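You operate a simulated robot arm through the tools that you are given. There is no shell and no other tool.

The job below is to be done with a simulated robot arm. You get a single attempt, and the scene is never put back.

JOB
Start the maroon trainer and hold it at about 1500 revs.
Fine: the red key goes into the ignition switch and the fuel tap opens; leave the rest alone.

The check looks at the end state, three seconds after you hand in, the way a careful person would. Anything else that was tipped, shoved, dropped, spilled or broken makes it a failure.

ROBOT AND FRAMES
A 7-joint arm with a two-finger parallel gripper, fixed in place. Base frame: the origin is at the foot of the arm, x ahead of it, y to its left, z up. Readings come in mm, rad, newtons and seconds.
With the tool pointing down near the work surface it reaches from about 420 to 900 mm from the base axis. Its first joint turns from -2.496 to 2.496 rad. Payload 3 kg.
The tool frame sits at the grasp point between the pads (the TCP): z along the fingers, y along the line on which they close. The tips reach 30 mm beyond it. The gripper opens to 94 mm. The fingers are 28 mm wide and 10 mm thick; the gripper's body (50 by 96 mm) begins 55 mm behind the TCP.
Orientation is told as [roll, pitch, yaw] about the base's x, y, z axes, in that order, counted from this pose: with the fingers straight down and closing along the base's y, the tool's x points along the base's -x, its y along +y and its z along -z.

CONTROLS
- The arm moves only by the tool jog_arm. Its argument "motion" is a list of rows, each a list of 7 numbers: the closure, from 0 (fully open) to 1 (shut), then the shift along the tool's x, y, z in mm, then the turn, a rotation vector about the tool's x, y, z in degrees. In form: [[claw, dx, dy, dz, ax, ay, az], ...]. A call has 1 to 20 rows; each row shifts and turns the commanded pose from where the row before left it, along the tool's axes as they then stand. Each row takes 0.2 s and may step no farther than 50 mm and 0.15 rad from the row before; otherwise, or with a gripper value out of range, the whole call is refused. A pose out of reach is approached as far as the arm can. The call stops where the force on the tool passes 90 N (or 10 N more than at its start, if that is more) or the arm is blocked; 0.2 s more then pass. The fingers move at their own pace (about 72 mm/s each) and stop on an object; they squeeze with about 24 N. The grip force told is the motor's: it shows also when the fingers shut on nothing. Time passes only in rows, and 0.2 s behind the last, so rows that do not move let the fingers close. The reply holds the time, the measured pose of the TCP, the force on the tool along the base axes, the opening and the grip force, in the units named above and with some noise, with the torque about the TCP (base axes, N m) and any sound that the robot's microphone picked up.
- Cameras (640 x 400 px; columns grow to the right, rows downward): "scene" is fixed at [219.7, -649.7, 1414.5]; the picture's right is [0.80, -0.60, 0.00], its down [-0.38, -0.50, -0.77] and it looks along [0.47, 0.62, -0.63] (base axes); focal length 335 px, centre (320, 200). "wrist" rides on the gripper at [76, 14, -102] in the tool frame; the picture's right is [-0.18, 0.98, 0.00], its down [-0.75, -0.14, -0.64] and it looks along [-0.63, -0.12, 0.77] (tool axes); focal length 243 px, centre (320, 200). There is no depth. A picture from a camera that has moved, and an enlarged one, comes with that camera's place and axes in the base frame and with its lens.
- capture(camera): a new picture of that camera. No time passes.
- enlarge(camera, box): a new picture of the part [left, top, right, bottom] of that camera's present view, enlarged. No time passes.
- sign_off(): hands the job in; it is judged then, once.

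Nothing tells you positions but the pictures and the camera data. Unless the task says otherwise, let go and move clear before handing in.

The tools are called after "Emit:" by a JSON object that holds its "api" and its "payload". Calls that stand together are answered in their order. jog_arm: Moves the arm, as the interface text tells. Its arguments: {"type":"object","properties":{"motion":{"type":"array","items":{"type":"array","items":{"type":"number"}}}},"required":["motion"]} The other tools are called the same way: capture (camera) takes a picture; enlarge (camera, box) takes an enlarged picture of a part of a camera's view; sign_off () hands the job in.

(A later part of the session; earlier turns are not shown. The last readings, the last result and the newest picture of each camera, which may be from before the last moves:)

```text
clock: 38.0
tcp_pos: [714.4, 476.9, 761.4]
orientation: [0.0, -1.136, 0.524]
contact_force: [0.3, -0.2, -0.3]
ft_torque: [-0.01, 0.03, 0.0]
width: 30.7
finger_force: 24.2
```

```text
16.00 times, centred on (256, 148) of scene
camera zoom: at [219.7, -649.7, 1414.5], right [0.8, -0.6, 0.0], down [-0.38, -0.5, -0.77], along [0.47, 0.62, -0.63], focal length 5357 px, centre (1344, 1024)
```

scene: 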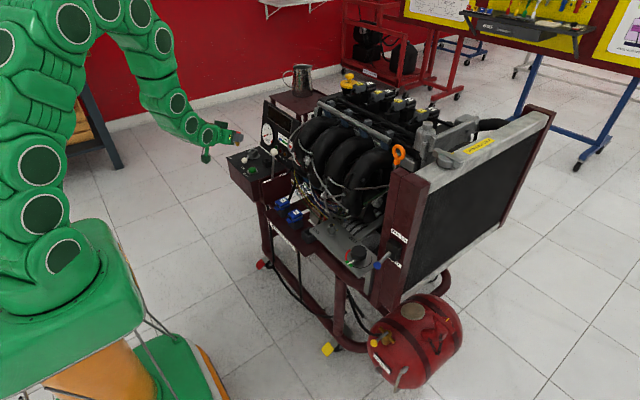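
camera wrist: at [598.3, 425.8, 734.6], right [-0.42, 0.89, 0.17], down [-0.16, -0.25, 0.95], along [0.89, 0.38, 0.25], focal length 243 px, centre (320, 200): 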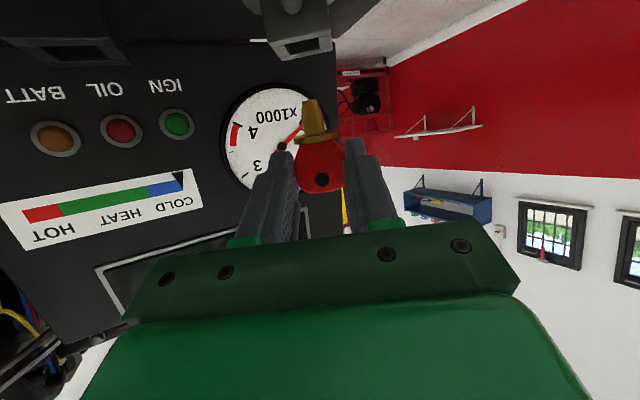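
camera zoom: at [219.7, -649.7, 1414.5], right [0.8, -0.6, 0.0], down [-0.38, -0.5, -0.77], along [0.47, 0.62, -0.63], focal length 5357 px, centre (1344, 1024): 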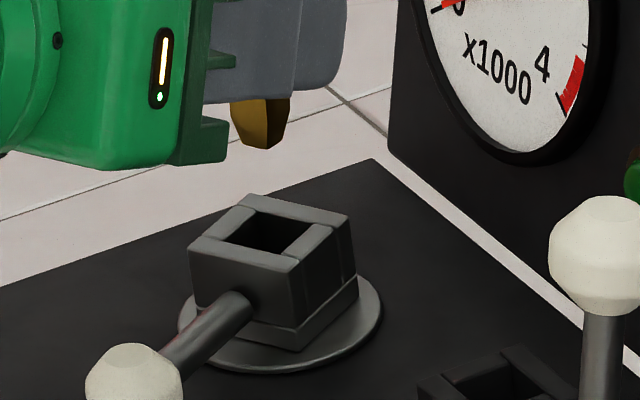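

The tip is at (730.1, 485.9, 714.8) and the socket centre about (729.3, 487.6). I'll nudge 1.6 mm sideways and lower until the tip just enters the socket, then check.

Emit:
{"api": "jog_arm", "payload": {"motion": [[1, 0, 1.6, 0, 0, 0, 0], [1, 7.25, 0, 3.38, 0, 0, 0], [1, 9.06, 0, 4.23, 0, 0, 0], [1, 7.25, 0, 3.38, 0, 0, 0], [1, 5.4, 0, 2.5, 0, 0, 0], [1, 0, 0, 0, 0, 0, 0]]}}

Emit:
{"api": "enlarge", "payload": {"camera": "wrist", "box": [240, 40, 400, 140]}}

Emit:
{"api": "enlarge", "payload": {"camera": "scene", "box": [226, 136, 274, 166]}}

```text
clock: 39.4
tcp_pos: [713.0, 477.5, 730.2]
orientation: [-0.001, -1.134, 0.522]
contact_force: [-0.5, 0.3, -0.6]
ft_torque: [0.04, 0.0, 0.0]
width: 30.6
finger_force: 24.7
```

```text
4.00 times, centred on (320, 90) of wrist
camera zoom: at [597.8, 426.8, 703.2], right [-0.42, 0.89, 0.17], down [-0.16, -0.25, 0.95], along [0.89, 0.38, 0.25], focal length 970 px, centre (320, 640)
```

zoom: 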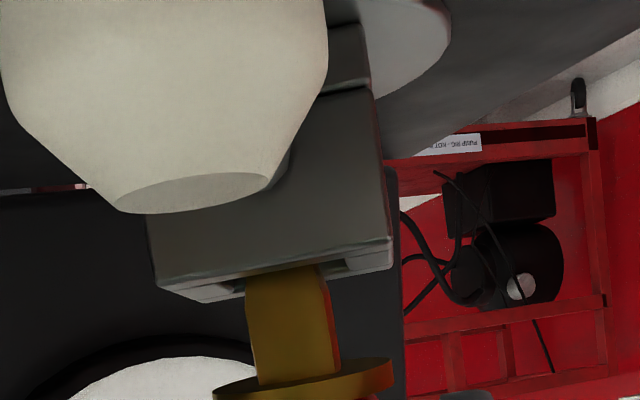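

```text
13.33 times, centred on (250, 151) of scene
camera zoom: at [219.7, -649.7, 1414.5], right [0.8, -0.6, 0.0], down [-0.38, -0.5, -0.77], along [0.47, 0.62, -0.63], focal length 4464 px, centre (1253, 853)
```

zoom: 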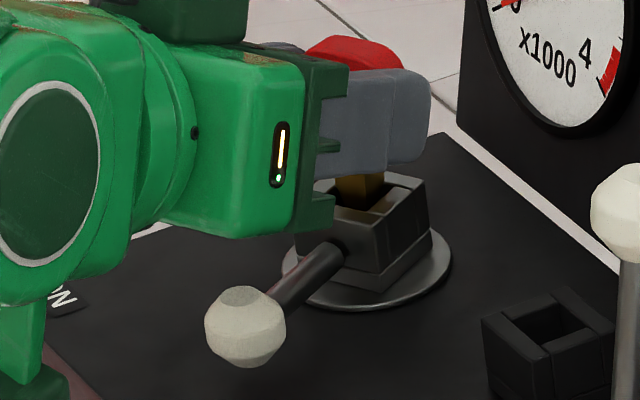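

The blade is entering the socket with no force. I'll lower another 11 mm.

Emit:
{"api": "jog_arm", "payload": {"motion": [[1, 3.62, 0, 1.69, 0, 0, 0], [1, 3.62, 0, 1.69, 0, 0, 0], [1, 2.72, 0, 1.27, 0, 0, 0], [1, 0, 0, 0, 0, 0, 0]]}}

Emit:
{"api": "enlarge", "payload": {"camera": "wrist", "box": [240, 40, 400, 140]}}

Emit:
{"api": "enlarge", "payload": {"camera": "scene", "box": [226, 136, 274, 166]}}

```text
clock: 40.4
tcp_pos: [713.2, 477.6, 718.0]
orientation: [0.001, -1.133, 0.524]
contact_force: [-12.6, -5.7, 4.8]
ft_torque: [-0.09, 0.28, 0.06]
width: 31.0
finger_force: 23.5
```

```text
4.00 times, centred on (320, 90) of wrist
camera zoom: at [597.9, 426.9, 692.5], right [-0.42, 0.89, 0.17], down [-0.16, -0.25, 0.95], along [0.89, 0.38, 0.25], focal length 970 px, centre (320, 640)
```

zoom: 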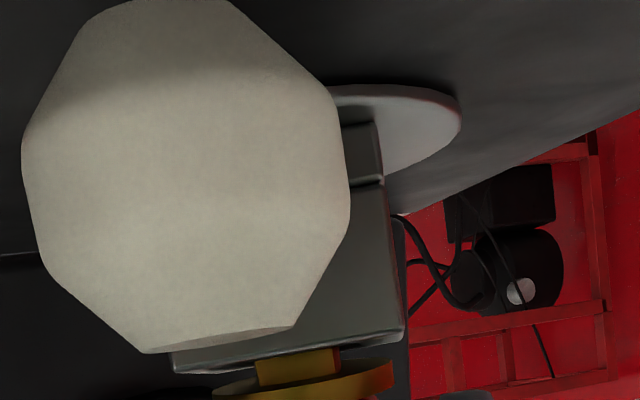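

```text
13.33 times, centred on (250, 151) of scene
camera zoom: at [219.7, -649.7, 1414.5], right [0.8, -0.6, 0.0], down [-0.38, -0.5, -0.77], along [0.47, 0.62, -0.63], focal length 4464 px, centre (1253, 853)
```

zoom: 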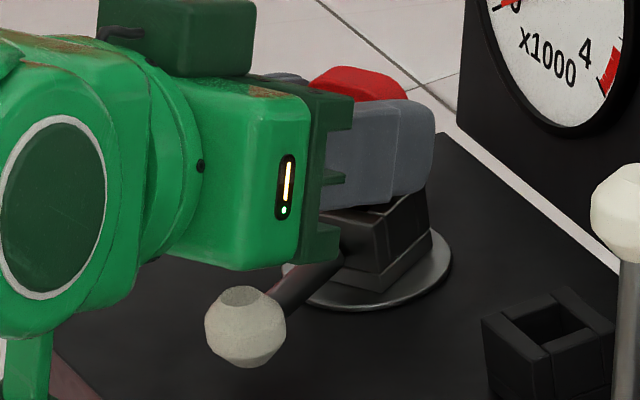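

Slight sideways force shows the blade touching the far wall. I'll ease back 2 mm and lower 2 mm further.

Emit:
{"api": "jog_arm", "payload": {"motion": [[1, 0.85, 0, -1.81, 0, 0, 0], [1, 1.8, 0, 0.85, 0, 0, 0], [1, 0, 0, 0, 0, 0, 0]]}}

Emit:
{"api": "enlarge", "payload": {"camera": "wrist", "box": [240, 60, 400, 160]}}

```text
clock: 41.2
tcp_pos: [711.6, 478.4, 717.6]
orientation: [0.001, -1.135, 0.524]
contact_force: [-0.2, 0.4, 5.0]
ft_torque: [0.15, -0.19, 0.03]
width: 30.4
finger_force: 24.5
```

```text
4.00 times, centred on (320, 110) of wrist
camera zoom: at [596.6, 426.5, 690.9], right [-0.42, 0.89, 0.17], down [-0.16, -0.25, 0.95], along [0.89, 0.38, 0.25], focal length 970 px, centre (320, 560)
```

zoom: 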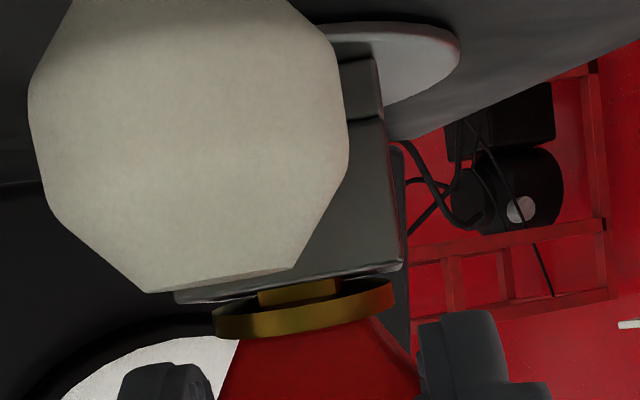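

Lateral force is gone and the collar sits just above the block. I'll release gently and let it settle.

Emit:
{"api": "jog_arm", "payload": {"motion": [[0.63, 0, 0, 0, 0, 0, 0], [0.58, 0, 0, 0, 0, 0, 0], [0.5, 0, 0, 0, 0, 0, 0], [0.45, 0, 0, 0, 0, 0, 0], [0.45, 0, 0, 0, 0, 0, 0]]}}

Emit:
{"api": "capture", "payload": {"camera": "wrist"}}

Emit:
{"api": "enlarge", "payload": {"camera": "wrist", "box": [240, 60, 400, 160]}}

Emit:
{"api": "enlarge", "payload": {"camera": "scene", "box": [226, 136, 274, 166]}}

```text
clock: 42.4
tcp_pos: [711.8, 477.2, 717.9]
orientation: [0.0, -1.136, 0.526]
contact_force: [0.3, -0.3, -0.6]
ft_torque: [0.0, 0.03, 0.02]
width: 51.7
finger_force: 0.0
```

```text
taken
camera wrist: at [596.3, 426.2, 690.5], right [-0.42, 0.89, 0.17], down [-0.16, -0.25, 0.95], along [0.89, 0.38, 0.25], focal length 243 px, centre (320, 200)
```

wrist: 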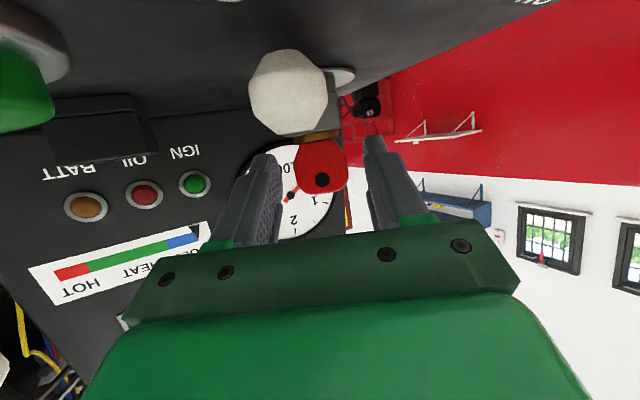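

```text
4.00 times, centred on (320, 110) of wrist
camera zoom: at [596.3, 426.2, 690.5], right [-0.42, 0.89, 0.17], down [-0.16, -0.25, 0.95], along [0.89, 0.38, 0.25], focal length 970 px, centre (320, 560)
```

zoom: 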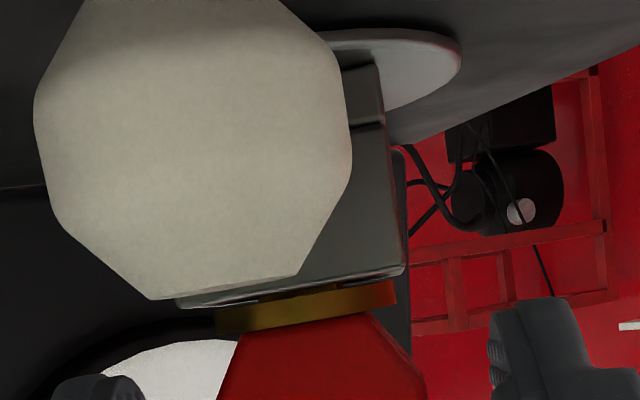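

```text
13.33 times, centred on (250, 151) of scene
camera zoom: at [219.7, -649.7, 1414.5], right [0.8, -0.6, 0.0], down [-0.38, -0.5, -0.77], along [0.47, 0.62, -0.63], focal length 4464 px, centre (1253, 853)
```

zoom: 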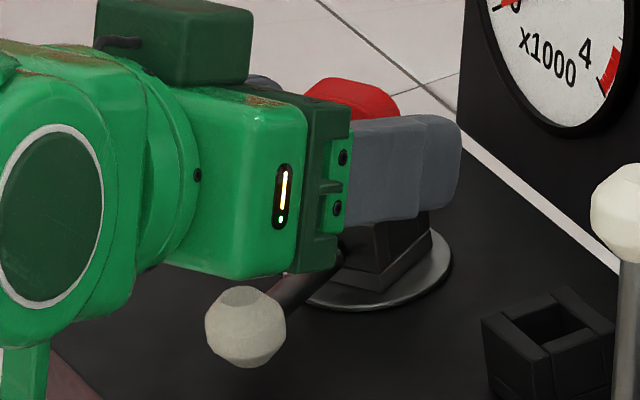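

The key settled with its collar on the block. I'll back the gripper straight off along its axis and look.

Emit:
{"api": "jog_arm", "payload": {"motion": [[0.4, 0, 0, -10, 0, 0, 0], [0.4, 0, 0, -20, 0, 0, 0], [0.4, 0, 0, -30, 0, 0, 0], [0.4, 0, 0, -40, 0, 0, 0], [0.4, -20, 0, -30, 0, 0, 0], [0.4, -20, 0, -10, 0, 0, 0], [0.4, 0, 0, 0, 0, 0, 0]]}}

Emit:
{"api": "capture", "payload": {"camera": "wrist"}}

Emit:
{"api": "enlarge", "payload": {"camera": "scene", "box": [226, 130, 290, 170]}}

```text
clock: 44.0
tcp_pos: [615.6, 423.0, 810.5]
orientation: [0.002, -1.134, 0.523]
contact_force: [0.1, 0.4, -0.2]
ft_torque: [-0.01, 0.01, -0.01]
width: 56.8
finger_force: 0.0
```

```text
taken
camera wrist: at [500.1, 371.7, 784.9], right [-0.42, 0.89, 0.17], down [-0.16, -0.25, 0.95], along [0.89, 0.38, 0.25], focal length 243 px, centre (320, 200)
```

wrist: 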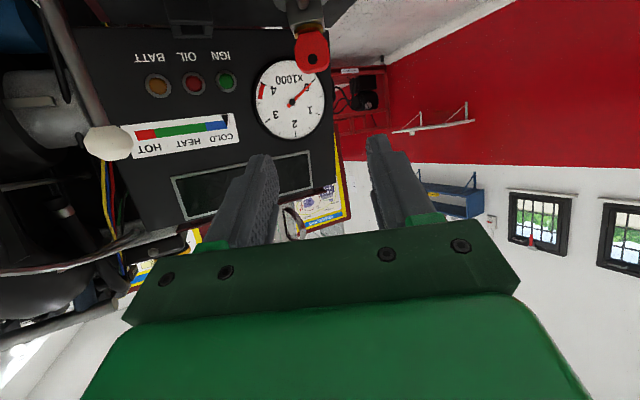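

```text
10.00 times, centred on (258, 150) of scene
camera zoom: at [219.7, -649.7, 1414.5], right [0.8, -0.6, 0.0], down [-0.38, -0.5, -0.77], along [0.47, 0.62, -0.63], focal length 3348 px, centre (940, 700)
```

zoom: 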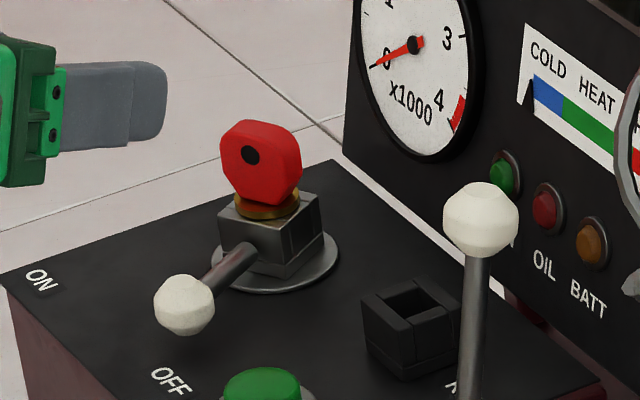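

The red key is properly seated in the ignition rotor. Next I return the gripper to vertical and position it loosely around the lever ball at OFF.

Emit:
{"api": "jog_arm", "payload": {"motion": [[0.4, 0, 0, 0, 0, 7.2, 0], [0.4, 0, 0, 0, 0, 7.2, 0], [0.4, 0, 0, 0, 0, 7.2, 0], [0.4, 0, 0, 0, 0, 7.2, 0], [0.4, 0, 0, 0, 0, 7.2, 0], [0.4, 0, 0, 0, 0, 7.2, 0], [0.4, 0, 0, 0, 0, 7.2, 0], [0.4, 0, 0, 0, 0, 7.2, 0], [0.4, 0, 0, 0, 0, 7.4, 0], [0.4, 0, 0, 0, 0, 0, 0]]}}

Emit:
{"api": "capture", "payload": {"camera": "wrist"}}

```text
clock: 46.2
tcp_pos: [616.2, 422.8, 810.8]
orientation: [-0.001, 0.002, 0.524]
contact_force: [-0.1, 0.8, 0.0]
ft_torque: [0.01, 0.01, 0.0]
width: 56.4
finger_force: 0.0
```

```text
taken
camera wrist: at [543.4, 395.8, 913.6], right [-0.33, 0.94, 0.0], down [0.72, 0.25, 0.64], along [0.6, 0.21, -0.77], focal length 243 px, centre (320, 200)
```

wrist: 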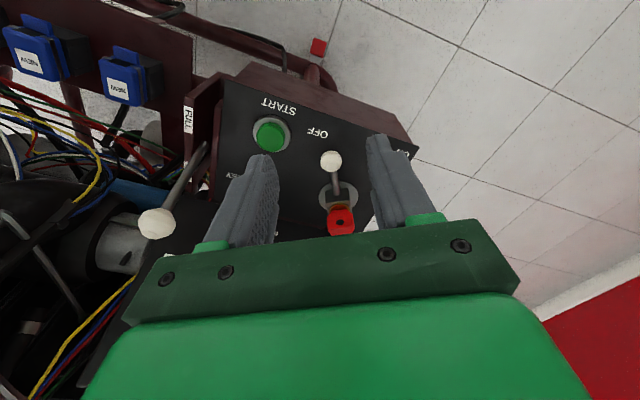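

I'll move over the lever ball and stop above it to check centring.

Emit:
{"api": "jog_arm", "payload": {"motion": [[0.58, -22, 0, 0, 0, 0, 0], [0.58, -22, 0, 0, 0, 0, 0], [0.58, -20.7, -0.7, 0, 0, 0, 0], [0.58, 0, 0, 30, 0, 0, 0], [0.58, 0, 0, 28, 0, 0, 0], [0.58, 0, 0, 0, 0, 0, 0]]}}

Emit:
{"api": "enlarge", "payload": {"camera": "wrist", "box": [240, 80, 400, 180]}}

Emit:
{"api": "enlarge", "payload": {"camera": "scene", "box": [216, 130, 280, 170]}}

```text
clock: 47.6
tcp_pos: [672.0, 453.8, 754.5]
orientation: [-0.001, 0.0, 0.524]
contact_force: [-0.3, -0.2, 0.1]
ft_torque: [0.01, 0.04, 0.0]
width: 39.7
finger_force: 0.1
```

```text
4.00 times, centred on (320, 130) of wrist
camera zoom: at [598.5, 427.2, 856.0], right [-0.33, 0.94, 0.0], down [0.72, 0.25, 0.64], along [0.61, 0.21, -0.77], focal length 970 px, centre (320, 480)
```

zoom: 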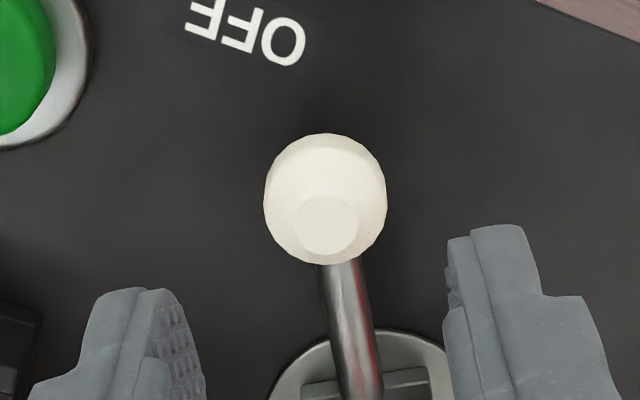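

```text
10.00 times, centred on (248, 150) of scene
camera zoom: at [219.7, -649.7, 1414.5], right [0.8, -0.6, 0.0], down [-0.38, -0.5, -0.77], along [0.47, 0.62, -0.63], focal length 3348 px, centre (1040, 700)
```

zoom: 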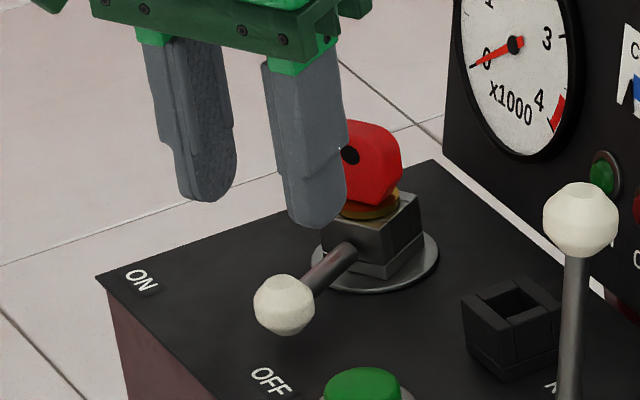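

The ball is right on the tool axis. I'll descend around it.

Emit:
{"api": "jog_arm", "payload": {"motion": [[0.58, 0, 0, 25, 0, 0, 0], [0.58, 0, 0, 20, 0, 0, 0], [0.58, 0, 0, 10, 0, 0, 0], [0.7, 0, 0, 0, 0, 0, 0], [0.7, 0, 0, 0, 0, 0, 0]]}}

Emit:
{"api": "enlarge", "payload": {"camera": "wrist", "box": [240, 100, 400, 200]}}

Emit:
{"api": "enlarge", "payload": {"camera": "scene", "box": [216, 130, 280, 170]}}

```text
clock: 48.8
tcp_pos: [672.8, 454.0, 698.6]
orientation: [-0.001, 0.0, 0.525]
contact_force: [-0.9, -0.1, 0.0]
ft_torque: [-0.04, -0.02, -0.01]
width: 28.2
finger_force: 0.1
```

```text
4.00 times, centred on (320, 150) of wrist
camera zoom: at [599.8, 427.0, 801.4], right [-0.33, 0.94, 0.0], down [0.72, 0.25, 0.64], along [0.61, 0.21, -0.77], focal length 970 px, centre (320, 400)
```

zoom: 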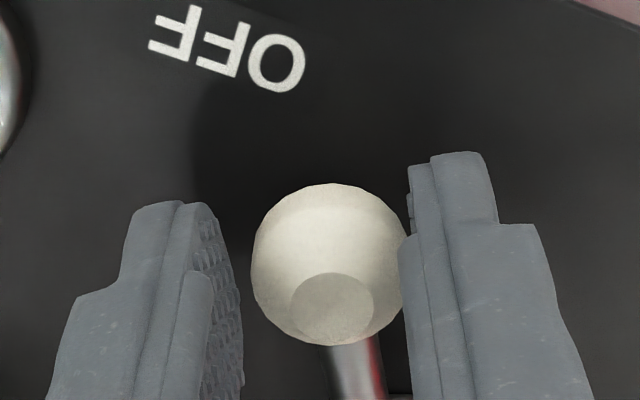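

```text
10.00 times, centred on (248, 150) of scene
camera zoom: at [219.7, -649.7, 1414.5], right [0.8, -0.6, 0.0], down [-0.38, -0.5, -0.77], along [0.47, 0.62, -0.63], focal length 3348 px, centre (1040, 700)
```

zoom: 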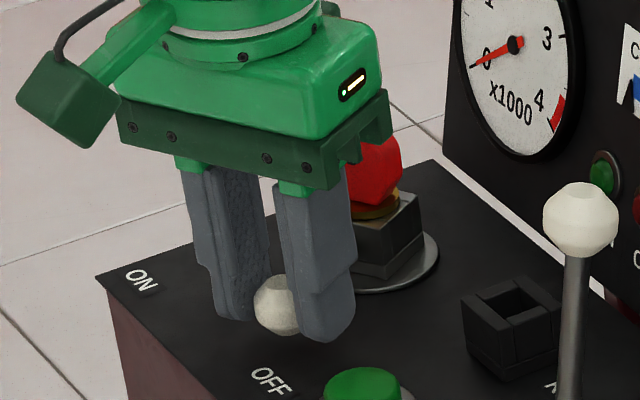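

The fingers straddle the ball. I'll swing it along its arc toward ON, half way first, watching the force.

Emit:
{"api": "jog_arm", "payload": {"motion": [[0.7, -0.25, 5.84, 0, 0, 0, 5], [0.7, -0.25, 5.84, 0, 0, 0, 5], [0.7, -0.57, 8.75, 0, 0, 0, 7.5], [0.7, -0.57, 8.75, 0, 0, 0, 7.5], [0.7, 0, 0, 0, 0, 0, 0]]}}

Emit:
{"api": "enlarge", "payload": {"camera": "wrist", "box": [240, 100, 400, 200]}}

Emit:
{"api": "enlarge", "payload": {"camera": "scene", "box": [216, 130, 280, 170]}}

```text
clock: 50.0
tcp_pos: [665.2, 481.0, 699.0]
orientation: [0.0, 0.0, 0.084]
contact_force: [0.1, 0.1, -0.2]
ft_torque: [-0.03, 0.01, 0.0]
width: 28.2
finger_force: 0.0
```

```text
4.00 times, centred on (320, 150) of wrist
camera zoom: at [587.0, 488.6, 800.5], right [0.1, 1.0, 0.0], down [0.76, -0.08, 0.64], along [0.64, -0.06, -0.77], focal length 970 px, centre (320, 400)
```

zoom: 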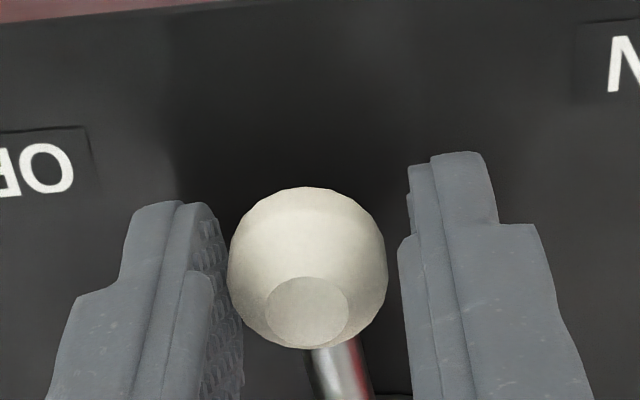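

```text
10.00 times, centred on (248, 150) of scene
camera zoom: at [219.7, -649.7, 1414.5], right [0.8, -0.6, 0.0], down [-0.38, -0.5, -0.77], along [0.47, 0.62, -0.63], focal length 3348 px, centre (1040, 700)
```

zoom: 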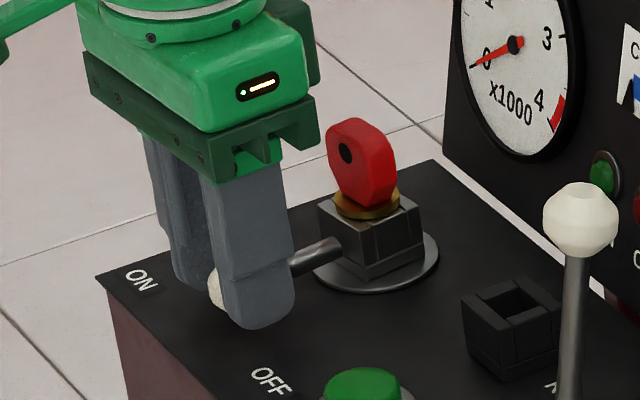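

The lever and key rotate freely. I'll continue to ON.

Emit:
{"api": "jog_arm", "payload": {"motion": [[0.7, -0.57, 8.75, 0, 0, 0, 7.5], [0.7, -0.57, 8.75, 0, 0, 0, 7.5], [0.7, -0.57, 8.75, 0, 0, 0, 7.5], [0.7, -0.57, 8.75, 0, 0, 0, 7.5], [0.7, -0.25, 5.84, 0, 0, 0, 5], [0.7, 0, 2, 0, 0, 0, 0], [0.7, 0, 0, 0, 0, 0, 0]]}}

Emit:
{"api": "enlarge", "payload": {"camera": "wrist", "box": [240, 100, 400, 200]}}

Emit:
{"api": "enlarge", "payload": {"camera": "scene", "box": [216, 120, 296, 170]}}

```text
clock: 51.6
tcp_pos: [673.7, 522.9, 699.0]
orientation: [0.0, 0.0, -0.526]
contact_force: [-0.5, 0.0, 0.6]
ft_torque: [-0.01, 0.0, 0.0]
width: 28.0
finger_force: 0.1
```

```text
4.00 times, centred on (320, 150) of wrist
camera zoom: at [615.6, 572.6, 801.2], right [0.65, 0.76, 0.0], down [0.58, -0.5, 0.64], along [0.49, -0.42, -0.77], focal length 970 px, centre (320, 400)
```

zoom: 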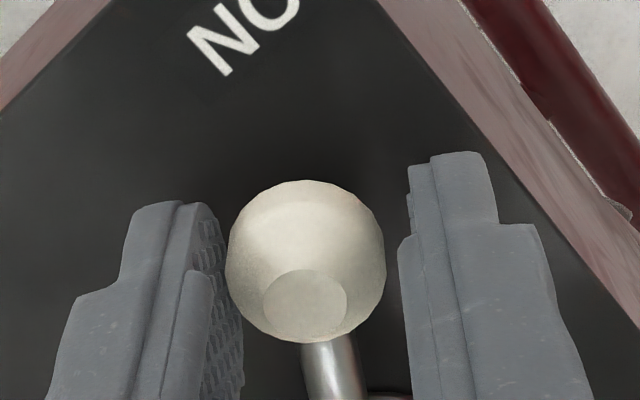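

```text
8.00 times, centred on (256, 145) of scene
camera zoom: at [219.7, -649.7, 1414.5], right [0.8, -0.6, 0.0], down [-0.38, -0.5, -0.77], along [0.47, 0.62, -0.63], focal length 2679 px, centre (832, 640)
```

zoom: 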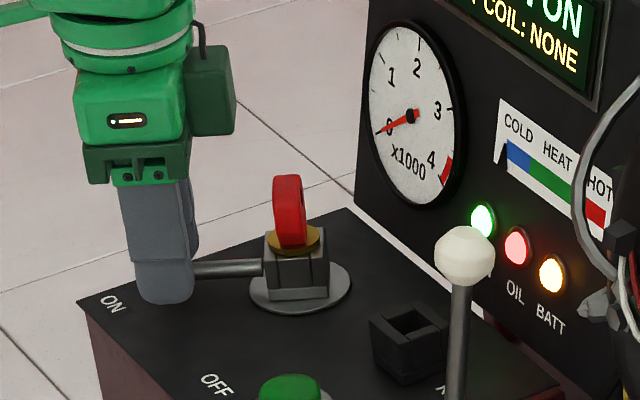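

The ignition is on: the lamps are lit and the display shows text. I'll read it.

Emit:
{"api": "enlarge", "payload": {"camera": "scene", "box": [250, 95, 314, 135]}}

Emit:
{"api": "enlarge", "payload": {"camera": "scene", "box": [262, 98, 302, 123]}}

Emit:
{"api": "capture", "payload": {"camera": "scene"}}

```text
10.00 times, centred on (282, 115) of scene
camera zoom: at [219.7, -649.7, 1414.5], right [0.8, -0.6, 0.0], down [-0.38, -0.5, -0.77], along [0.47, 0.62, -0.63], focal length 3348 px, centre (700, 1050)
```

zoom: 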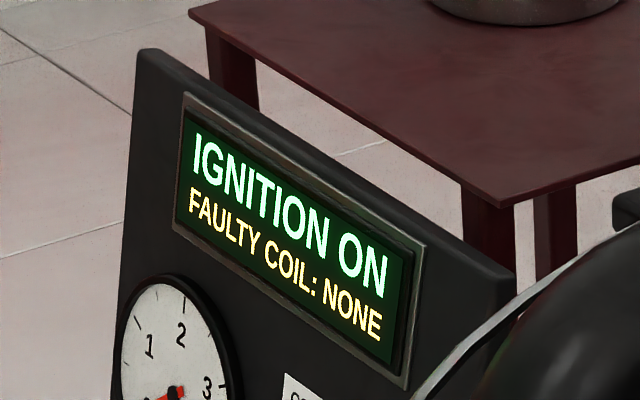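

```text
16.00 times, centred on (282, 110) of scene
camera zoom: at [219.7, -649.7, 1414.5], right [0.8, -0.6, 0.0], down [-0.38, -0.5, -0.77], along [0.47, 0.62, -0.63], focal length 5357 px, centre (928, 1632)
```

zoom: 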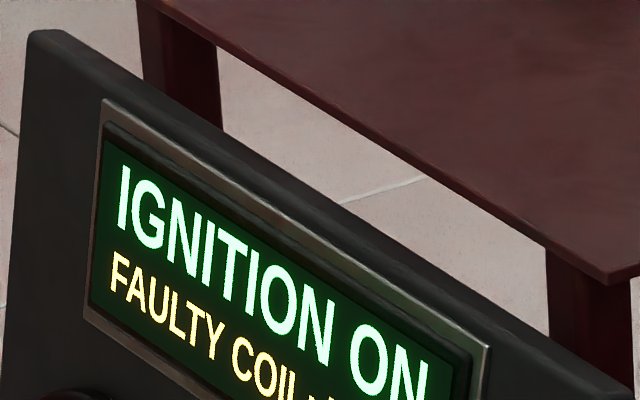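

```text
taken
```

scene: 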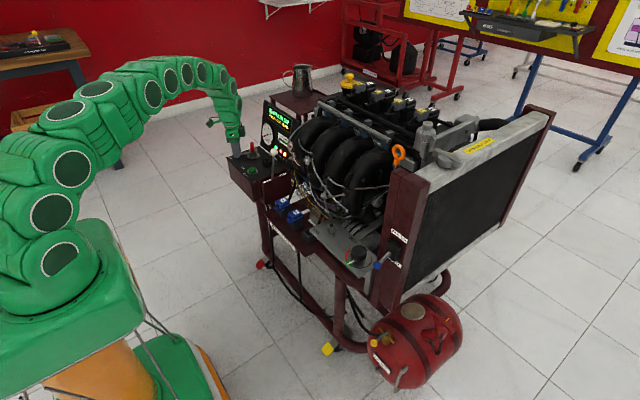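

The display reads "IGNITION ON / FAULTY COIL: NONE". I'll lift off the lever, then travel high over to the fuel tap side.

Emit:
{"api": "jog_arm", "payload": {"motion": [[0.6, 0, -2, 0, 0, 0, 0], [0.6, 0, 0, -20, 0, 0, 0], [0.6, 0, 0, -40, 0, 0, 0], [0.6, 0, 0, -45, 0, 0, 0], [0.6, 0, 0, -45, 0, 0, 0], [0.6, 0, 0, -45, 0, 0, 0], [0.6, 0, 0, -45, 0, 0, -7.5], [0.6, 0, 0, -40, 0, 0, -7.5], [0.6, 0, 0, 0, 0, 0, -7.5], [0.6, 0, 0, 0, 0, 0, -7.5], [0.6, 0, 0, 0, 0, 0, 0]]}}

Emit:
{"api": "enlarge", "payload": {"camera": "scene", "box": [216, 120, 296, 170]}}

```text
clock: 54.0
tcp_pos: [673.4, 520.9, 979.1]
orientation: [-0.001, 0.0, 0.001]
contact_force: [0.0, 0.2, -0.2]
ft_torque: [-0.01, 0.01, -0.02]
width: 37.4
finger_force: 0.1
```

```text
8.00 times, centred on (256, 145) of scene
camera zoom: at [219.7, -649.7, 1414.5], right [0.8, -0.6, 0.0], down [-0.38, -0.5, -0.77], along [0.47, 0.62, -0.63], focal length 2679 px, centre (832, 640)
```

zoom: 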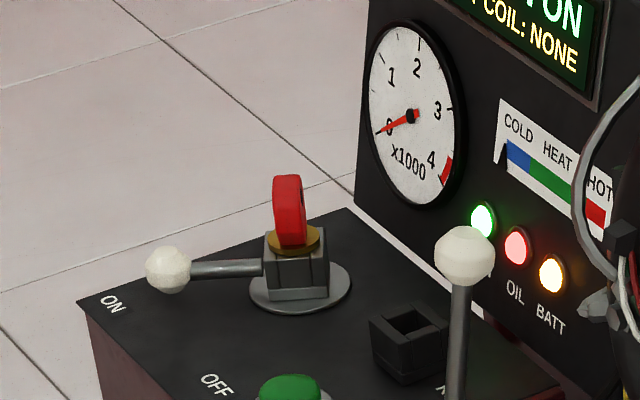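

The lever stays at ON. The tap lever's ball is near (648, -349, 463) with the fan switch's blue ball right above it at (648, -313, 781), so I'll need a tilted approach. I travel across at high level first, closer to the robot.

Emit:
{"api": "jog_arm", "payload": {"motion": [[0.6, 8, -40, 0, 0, 0, 0], [0.6, 8, -45, 0, 0, 0, 0], [0.6, 8, -45, 0, 0, 0, 0], [0.6, 8, -45, 0, 0, 0, 0], [0.6, 8, -45, 0, 0, 0, 0], [0.6, 8, -45, 0, 0, 0, 0], [0.6, 8, -45, 0, 0, 0, 0], [0.6, 8, -45, 0, 0, 0, 0], [0.6, 8, -45, 0, 0, 0, 0], [0.6, 8, -45, 0, 0, 0, 0], [0.6, 8, -45, 0, 0, 0, 0], [0.6, 8, -45, 0, 0, 0, 0], [0.6, 8, -45, 0, 0, 0, 0], [0.6, 8, -45, 0, 0, 0, 0], [0.6, 8, -45, 0, 0, 0, 0], [0.6, 8, -45, 0, 0, 0, 0], [0.6, 8, -45, 0, 0, 0, 0], [0.6, 8, -45, 0, 0, 0, 0], [0.6, 0, -30, 0, 0, 0, 0], [0.6, 0, 0, 0, 0, 0, 0]]}}

Emit:
{"api": "capture", "payload": {"camera": "wrist"}}

Emit:
{"api": "capture", "payload": {"camera": "scene"}}

```text
clock: 58.2
tcp_pos: [527.2, -316.4, 976.1]
orientation: [0.001, -0.001, 0.0]
contact_force: [-0.7, 0.1, 0.2]
ft_torque: [-0.01, -0.01, 0.0]
width: 37.4
finger_force: 0.0
```

```text
taken
camera wrist: at [451.9, -301.2, 1078.4], right [0.18, 0.98, 0.0], down [0.75, -0.14, 0.64], along [0.63, -0.12, -0.77], focal length 243 px, centre (320, 200)
```

wrist: 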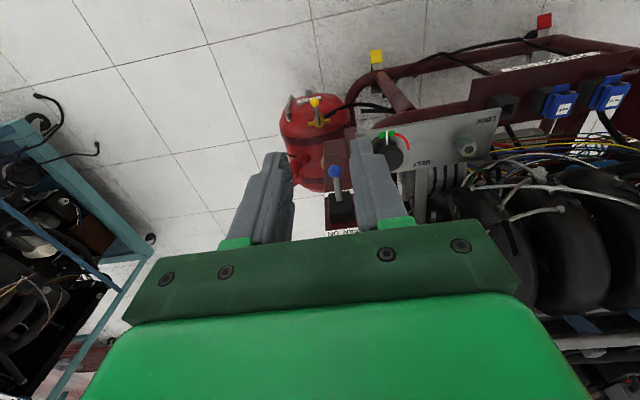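

```text
taken
```

scene: 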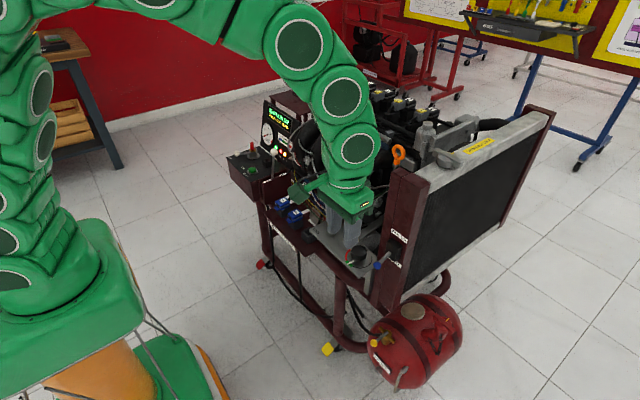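

Now I see the tank and tap from this side. I'll enlarge both views for the tap's details.

Emit:
{"api": "enlarge", "payload": {"camera": "wrist", "box": [270, 80, 366, 140]}}

Emit:
{"api": "enlarge", "payload": {"camera": "wrist", "box": [260, 80, 420, 180]}}

Emit:
{"api": "enlarge", "payload": {"camera": "scene", "box": [365, 325, 405, 350]}}

Emit:
{"api": "enlarge", "payload": {"camera": "scene", "box": [340, 280, 420, 350]}}

```text
6.67 times, centred on (318, 110) of wrist
camera zoom: at [451.9, -301.2, 1078.4], right [0.18, 0.98, 0.0], down [0.75, -0.14, 0.64], along [0.63, -0.12, -0.77], focal length 1618 px, centre (333, 800)
```

zoom: 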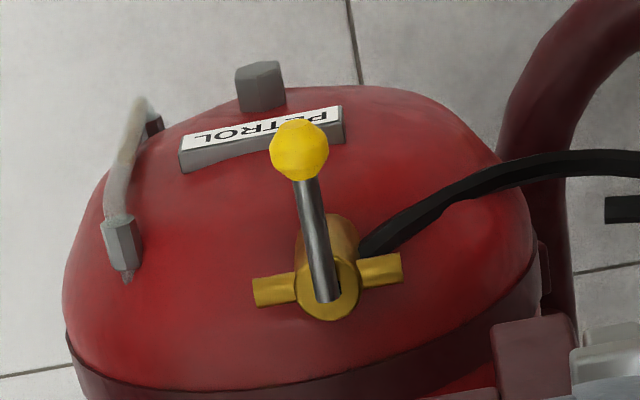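

```text
4.00 times, centred on (340, 130) of wrist
camera zoom: at [451.9, -301.2, 1078.4], right [0.18, 0.98, 0.0], down [0.75, -0.14, 0.64], along [0.63, -0.12, -0.77], focal length 970 px, centre (240, 480)
```

zoom: 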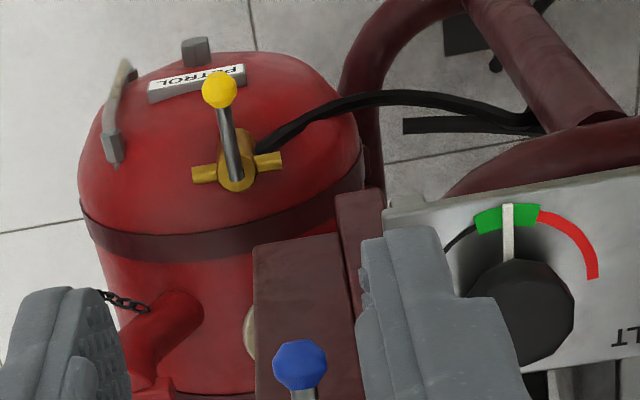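

```text
16.00 times, centred on (385, 338) of scene
camera zoom: at [219.7, -649.7, 1414.5], right [0.8, -0.6, 0.0], down [-0.38, -0.5, -0.77], along [0.47, 0.62, -0.63], focal length 5357 px, centre (-720, -2000)
```

zoom: 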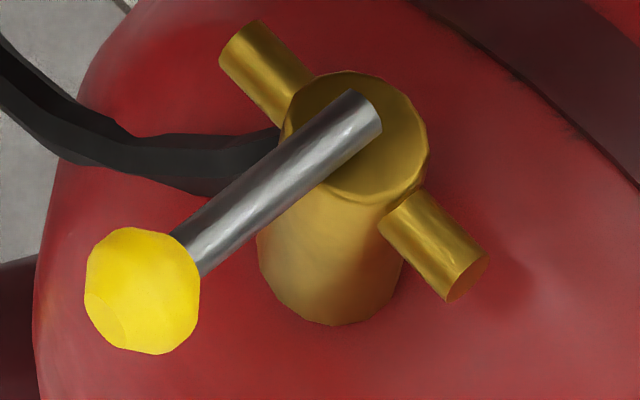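

```text
5.71 times, centred on (380, 315) of scene
camera zoom: at [219.7, -649.7, 1414.5], right [0.8, -0.6, 0.0], down [-0.38, -0.5, -0.77], along [0.47, 0.62, -0.63], focal length 1913 px, centre (-23, -457)
```

zoom: 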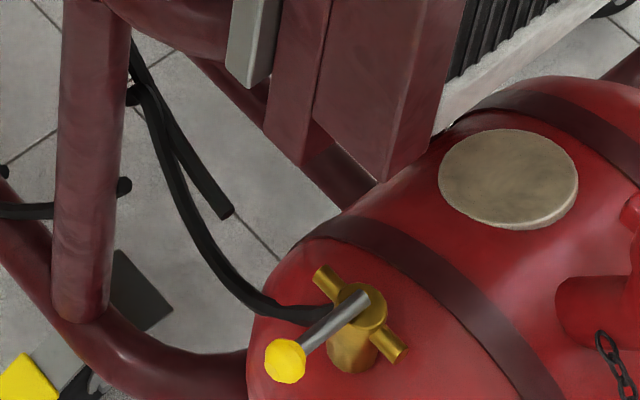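

The tap's lever points toward -x, across the pipe (closed); pivot about (700, -350, 472), ball about (646, -350, 467). I'll tilt the gripper 45° outward here, then descend in front of the tank, well clear of the fan switch.

Emit:
{"api": "jog_arm", "payload": {"motion": [[0.6, 0, 0, 0, 0, -7.5, 0], [0.6, 0, 0, 0, 0, -7.5, 0], [0.6, 0, 0, 0, 0, -7.5, 0], [0.6, 0, 0, 0, 0, -7.5, 0], [0.6, 0, 0, 0, 0, -7.5, 0], [0.6, 0, 0, 0, 0, -7.5, 0], [0.6, 27.6, -3.4, 32.8, 0, 0, 0], [0.6, 27.6, -3.4, 32.8, 0, 0, 0], [0.6, 27.6, -3.4, 32.8, 0, 0, 0], [0.6, 27.6, -3.4, 32.8, 0, 0, 0], [0.6, 27.6, -3.4, 32.8, 0, 0, 0], [0.6, 27.6, -3.4, 32.8, 0, 0, 0], [0.6, 0, 0, 0, 0, 0, 0]]}}

Emit:
{"api": "capture", "payload": {"camera": "wrist"}}

Emit:
{"api": "capture", "payload": {"camera": "scene"}}

```text
clock: 61.0
tcp_pos: [550.2, -333.7, 722.0]
orientation: [0.001, -0.786, -0.001]
contact_force: [-0.2, -0.6, 0.2]
ft_torque: [-0.02, -0.02, 0.01]
width: 37.8
finger_force: 0.1
```

```text
taken
camera wrist: at [423.1, -319.7, 739.7], right [0.13, 0.98, 0.13], down [0.08, -0.14, 0.99], along [0.99, -0.12, -0.1], focal length 243 px, centre (320, 200)
```

wrist: 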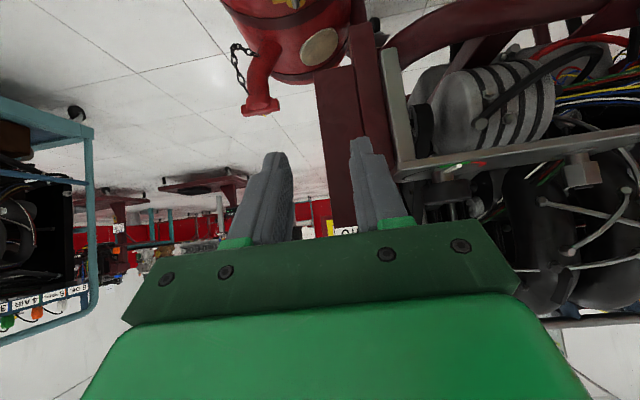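

```text
taken
```

scene: 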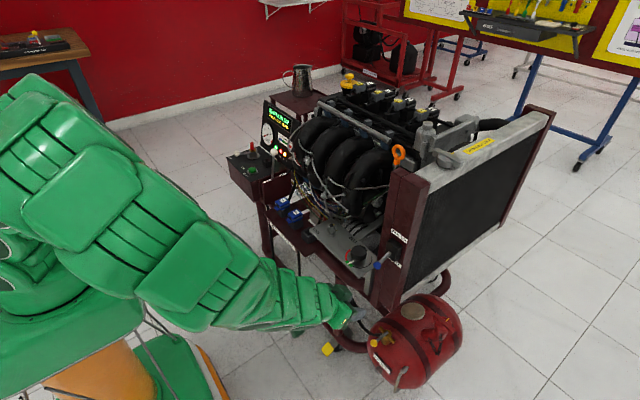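

Clear so far. I'll continue down to a pre-grasp point in front of the tap's ball.

Emit:
{"api": "jog_arm", "payload": {"motion": [[0.6, 28.1, -4, 33, 0, 0, 0], [0.6, 28.1, -4, 33, 0, 0, 0], [0.6, 28.1, -4, 33, 0, 0, 0], [0.6, 28.1, -4, 33, 0, 0, 0], [0.6, 0, 0, 0, 0, 0, 0]]}}

Emit:
{"api": "capture", "payload": {"camera": "wrist"}}

Emit:
{"api": "enlarge", "payload": {"camera": "wrist", "box": [240, 40, 400, 140]}}

Emit:
{"api": "enlarge", "payload": {"camera": "scene", "box": [310, 280, 422, 350]}}

```text
clock: 62.2
tcp_pos: [562.2, -352.8, 554.5]
orientation: [0.002, -0.786, -0.001]
contact_force: [-0.2, 0.3, 0.1]
ft_torque: [-0.05, -0.02, 0.03]
width: 37.6
finger_force: 0.0
```

```text
taken
camera wrist: at [436.9, -338.8, 571.8], right [0.13, 0.98, 0.13], down [0.08, -0.14, 0.99], along [0.99, -0.12, -0.1], focal length 243 px, centre (320, 200)
```

wrist: 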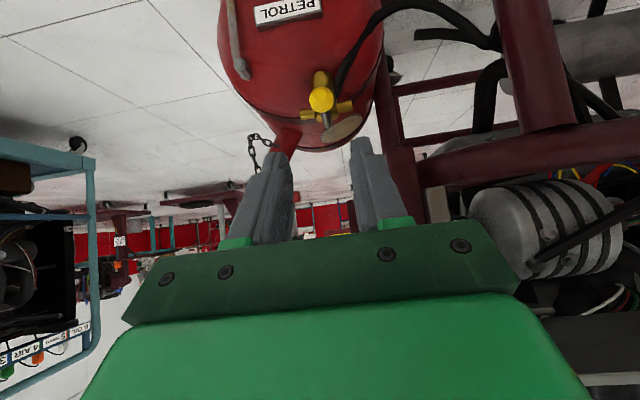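

```text
4.00 times, centred on (320, 90) of wrist
camera zoom: at [436.9, -338.8, 571.8], right [0.13, 0.98, 0.13], down [0.08, -0.14, 0.99], along [0.99, -0.12, -0.1], focal length 970 px, centre (320, 640)
```

zoom: 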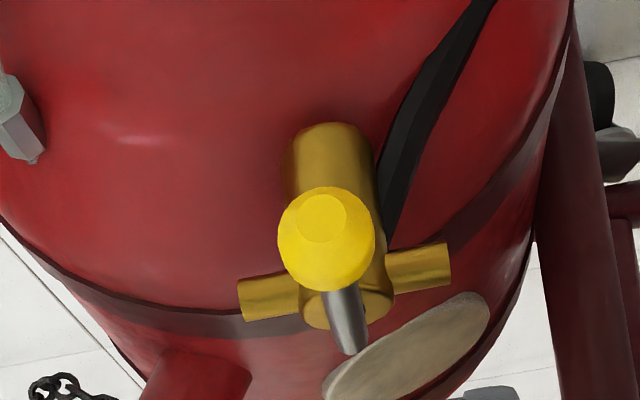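

```text
5.71 times, centred on (366, 315) of scene
camera zoom: at [219.7, -649.7, 1414.5], right [0.8, -0.6, 0.0], down [-0.38, -0.5, -0.77], along [0.47, 0.62, -0.63], focal length 1913 px, centre (57, -457)
```

zoom: 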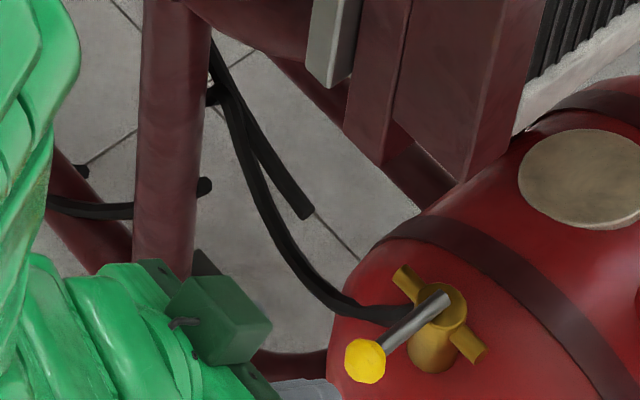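

The ball is at about (647, -350, 463), nearly on the finger axis. I'll advance so the fingers straddle it.

Emit:
{"api": "jog_arm", "payload": {"motion": [[0.6, 1.5, 1, 30, 0, 0, 0], [0.6, 1.5, 1, 30, 0, 0, 0], [0.6, 1, 0.5, 25, 0, 0, 0], [0.6, 0.5, 0.5, 20, 0, 0, 0], [0.6, 0, 0, 0, 0, 0, 0]]}}

Emit:
{"api": "enlarge", "payload": {"camera": "wrist", "box": [240, 80, 400, 180]}}

Emit:
{"api": "enlarge", "payload": {"camera": "scene", "box": [350, 310, 414, 350]}}

```text
clock: 63.4
tcp_pos: [634.2, -347.8, 472.1]
orientation: [0.0, -0.784, 0.0]
contact_force: [-0.9, -0.2, -0.6]
ft_torque: [-0.03, -0.05, 0.01]
width: 37.5
finger_force: 0.0
```

```text
4.00 times, centred on (320, 130) of wrist
camera zoom: at [508.7, -333.9, 491.7], right [0.13, 0.98, 0.13], down [0.08, -0.14, 0.99], along [0.99, -0.12, -0.1], focal length 970 px, centre (320, 480)
```

zoom: 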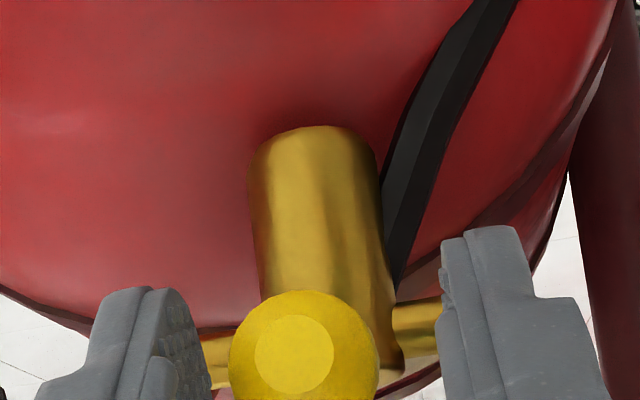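

```text
10.00 times, centred on (382, 330) of scene
camera zoom: at [219.7, -649.7, 1414.5], right [0.8, -0.6, 0.0], down [-0.38, -0.5, -0.77], along [0.47, 0.62, -0.63], focal length 3348 px, centre (-300, -1100)
```

zoom: 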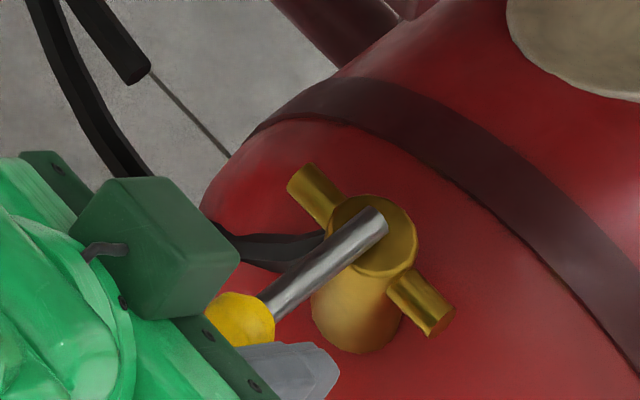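

The fingers straddle the ball with a few mm each side. I'll test gently which way the lever turns, first toward -y.

Emit:
{"api": "jog_arm", "payload": {"motion": [[0.6, 0, -5, 0, 0, 0, 0], [0.6, 0, -4, 0, 0, 0, 0], [0.6, 0, -3, 0, 0, 0, 0], [0.6, 0, -1.5, 0, 0, 0, 0], [0.6, 0, 0, 0, 0, 0, 0]]}}

Emit:
{"api": "enlarge", "payload": {"camera": "wrist", "box": [240, 100, 400, 200]}}

```text
clock: 64.6
tcp_pos: [635.6, -361.1, 473.4]
orientation: [-0.001, -0.786, -0.001]
contact_force: [0.5, 2.8, 0.3]
ft_torque: [0.03, -0.01, 0.01]
width: 38.7
finger_force: 0.7
```

```text
4.00 times, centred on (320, 150) of wrist
camera zoom: at [509.5, -347.7, 491.1], right [0.13, 0.98, 0.13], down [0.08, -0.14, 0.99], along [0.99, -0.12, -0.1], focal length 970 px, centre (320, 400)
```

zoom: 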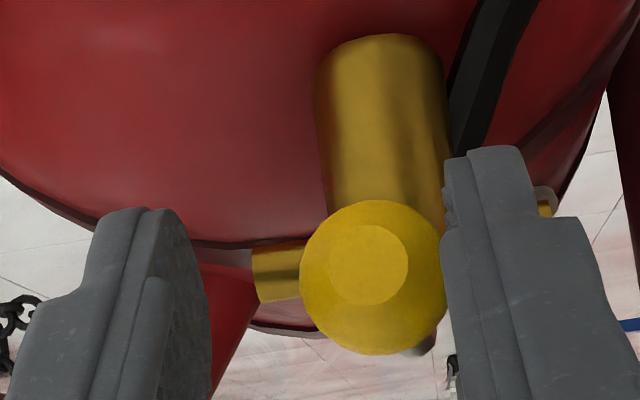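

Just in contact (2.8 N). I'll push 4 mm more to see whether it moves or resists.

Emit:
{"api": "jog_arm", "payload": {"motion": [[0.6, 0, -2, 0, 0, 0, 0], [0.6, 0, -2, 0, 0, 0, 0], [0.6, 0, 0, 0, 0, 0, 0]]}}

Emit:
{"api": "enlarge", "payload": {"camera": "wrist", "box": [240, 100, 400, 200]}}

Emit:
{"api": "enlarge", "payload": {"camera": "scene", "box": [350, 310, 414, 350]}}

```text
clock: 65.4
tcp_pos: [634.2, -366.7, 470.6]
orientation: [0.001, -0.785, 0.0]
contact_force: [0.2, 0.5, -1.0]
ft_torque: [0.01, 0.04, 0.01]
width: 38.4
finger_force: 0.7
```

```text
4.00 times, centred on (320, 150) of wrist
camera zoom: at [509.0, -352.3, 490.6], right [0.13, 0.98, 0.13], down [0.08, -0.14, 0.99], along [0.99, -0.12, -0.1], focal length 970 px, centre (320, 400)
```

zoom: 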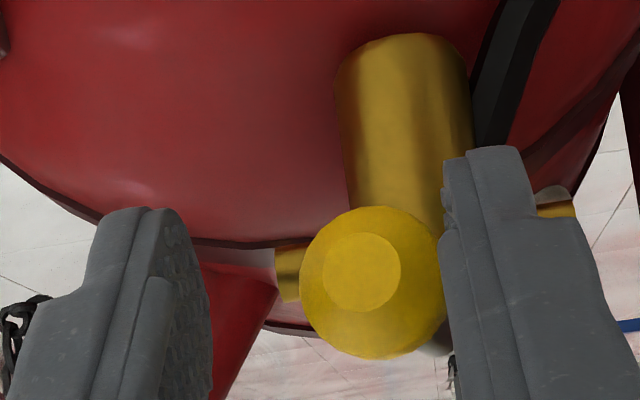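

```text
10.00 times, centred on (382, 330) of scene
camera zoom: at [219.7, -649.7, 1414.5], right [0.8, -0.6, 0.0], down [-0.38, -0.5, -0.77], along [0.47, 0.62, -0.63], focal length 3348 px, centre (-300, -1100)
```

zoom: 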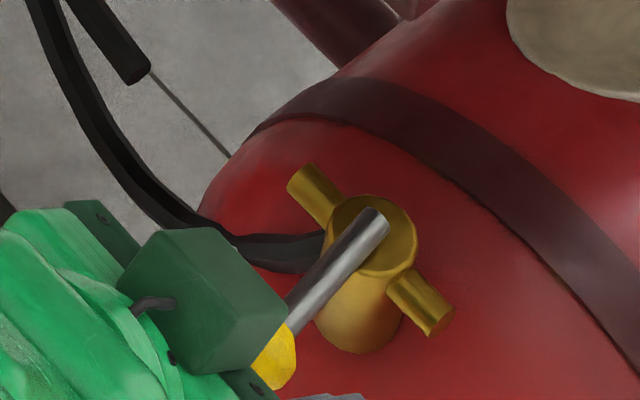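

It moves freely toward -y, so that's the opening direction. I'll swing the gripper around the tap's pivot, 22° at first.

Emit:
{"api": "jog_arm", "payload": {"motion": [[0.6, -1.94, -8.39, 1.94, -5.3, 0, -5.3], [0.6, -1.94, -8.39, 1.94, -5.3, 0, -5.3], [0.6, -1.94, -8.39, 1.94, -5.3, 0, -5.3], [0.6, 0, 0, 0, 0, 0, 0]]}}

Emit:
{"api": "enlarge", "payload": {"camera": "wrist", "box": [240, 100, 400, 200]}}

Emit:
{"api": "capture", "payload": {"camera": "scene"}}

```text
clock: 66.4
tcp_pos: [646.5, -389.7, 472.4]
orientation: [0.0, -0.785, 0.394]
contact_force: [-0.2, -0.1, 0.1]
ft_torque: [-0.03, 0.01, 0.0]
width: 37.5
finger_force: 0.1
```

```text
4.00 times, centred on (320, 150) of wrist
camera zoom: at [524.1, -425.6, 490.9], right [-0.26, 0.96, 0.13], down [0.13, -0.1, 0.99], along [0.96, 0.27, -0.1], focal length 970 px, centre (320, 400)
```

zoom: 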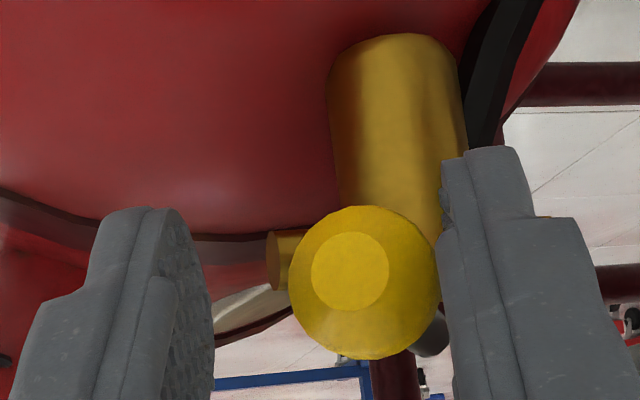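

```text
taken
```

scene: 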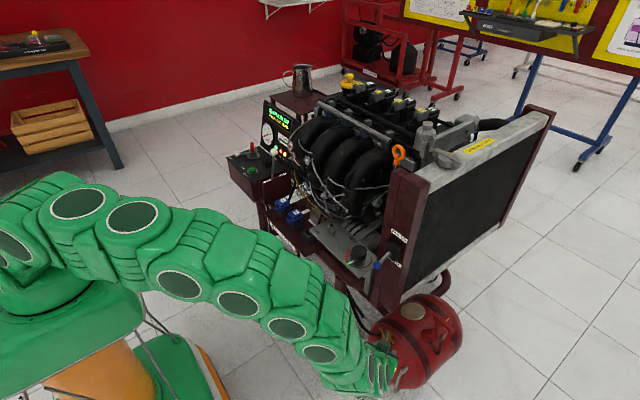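

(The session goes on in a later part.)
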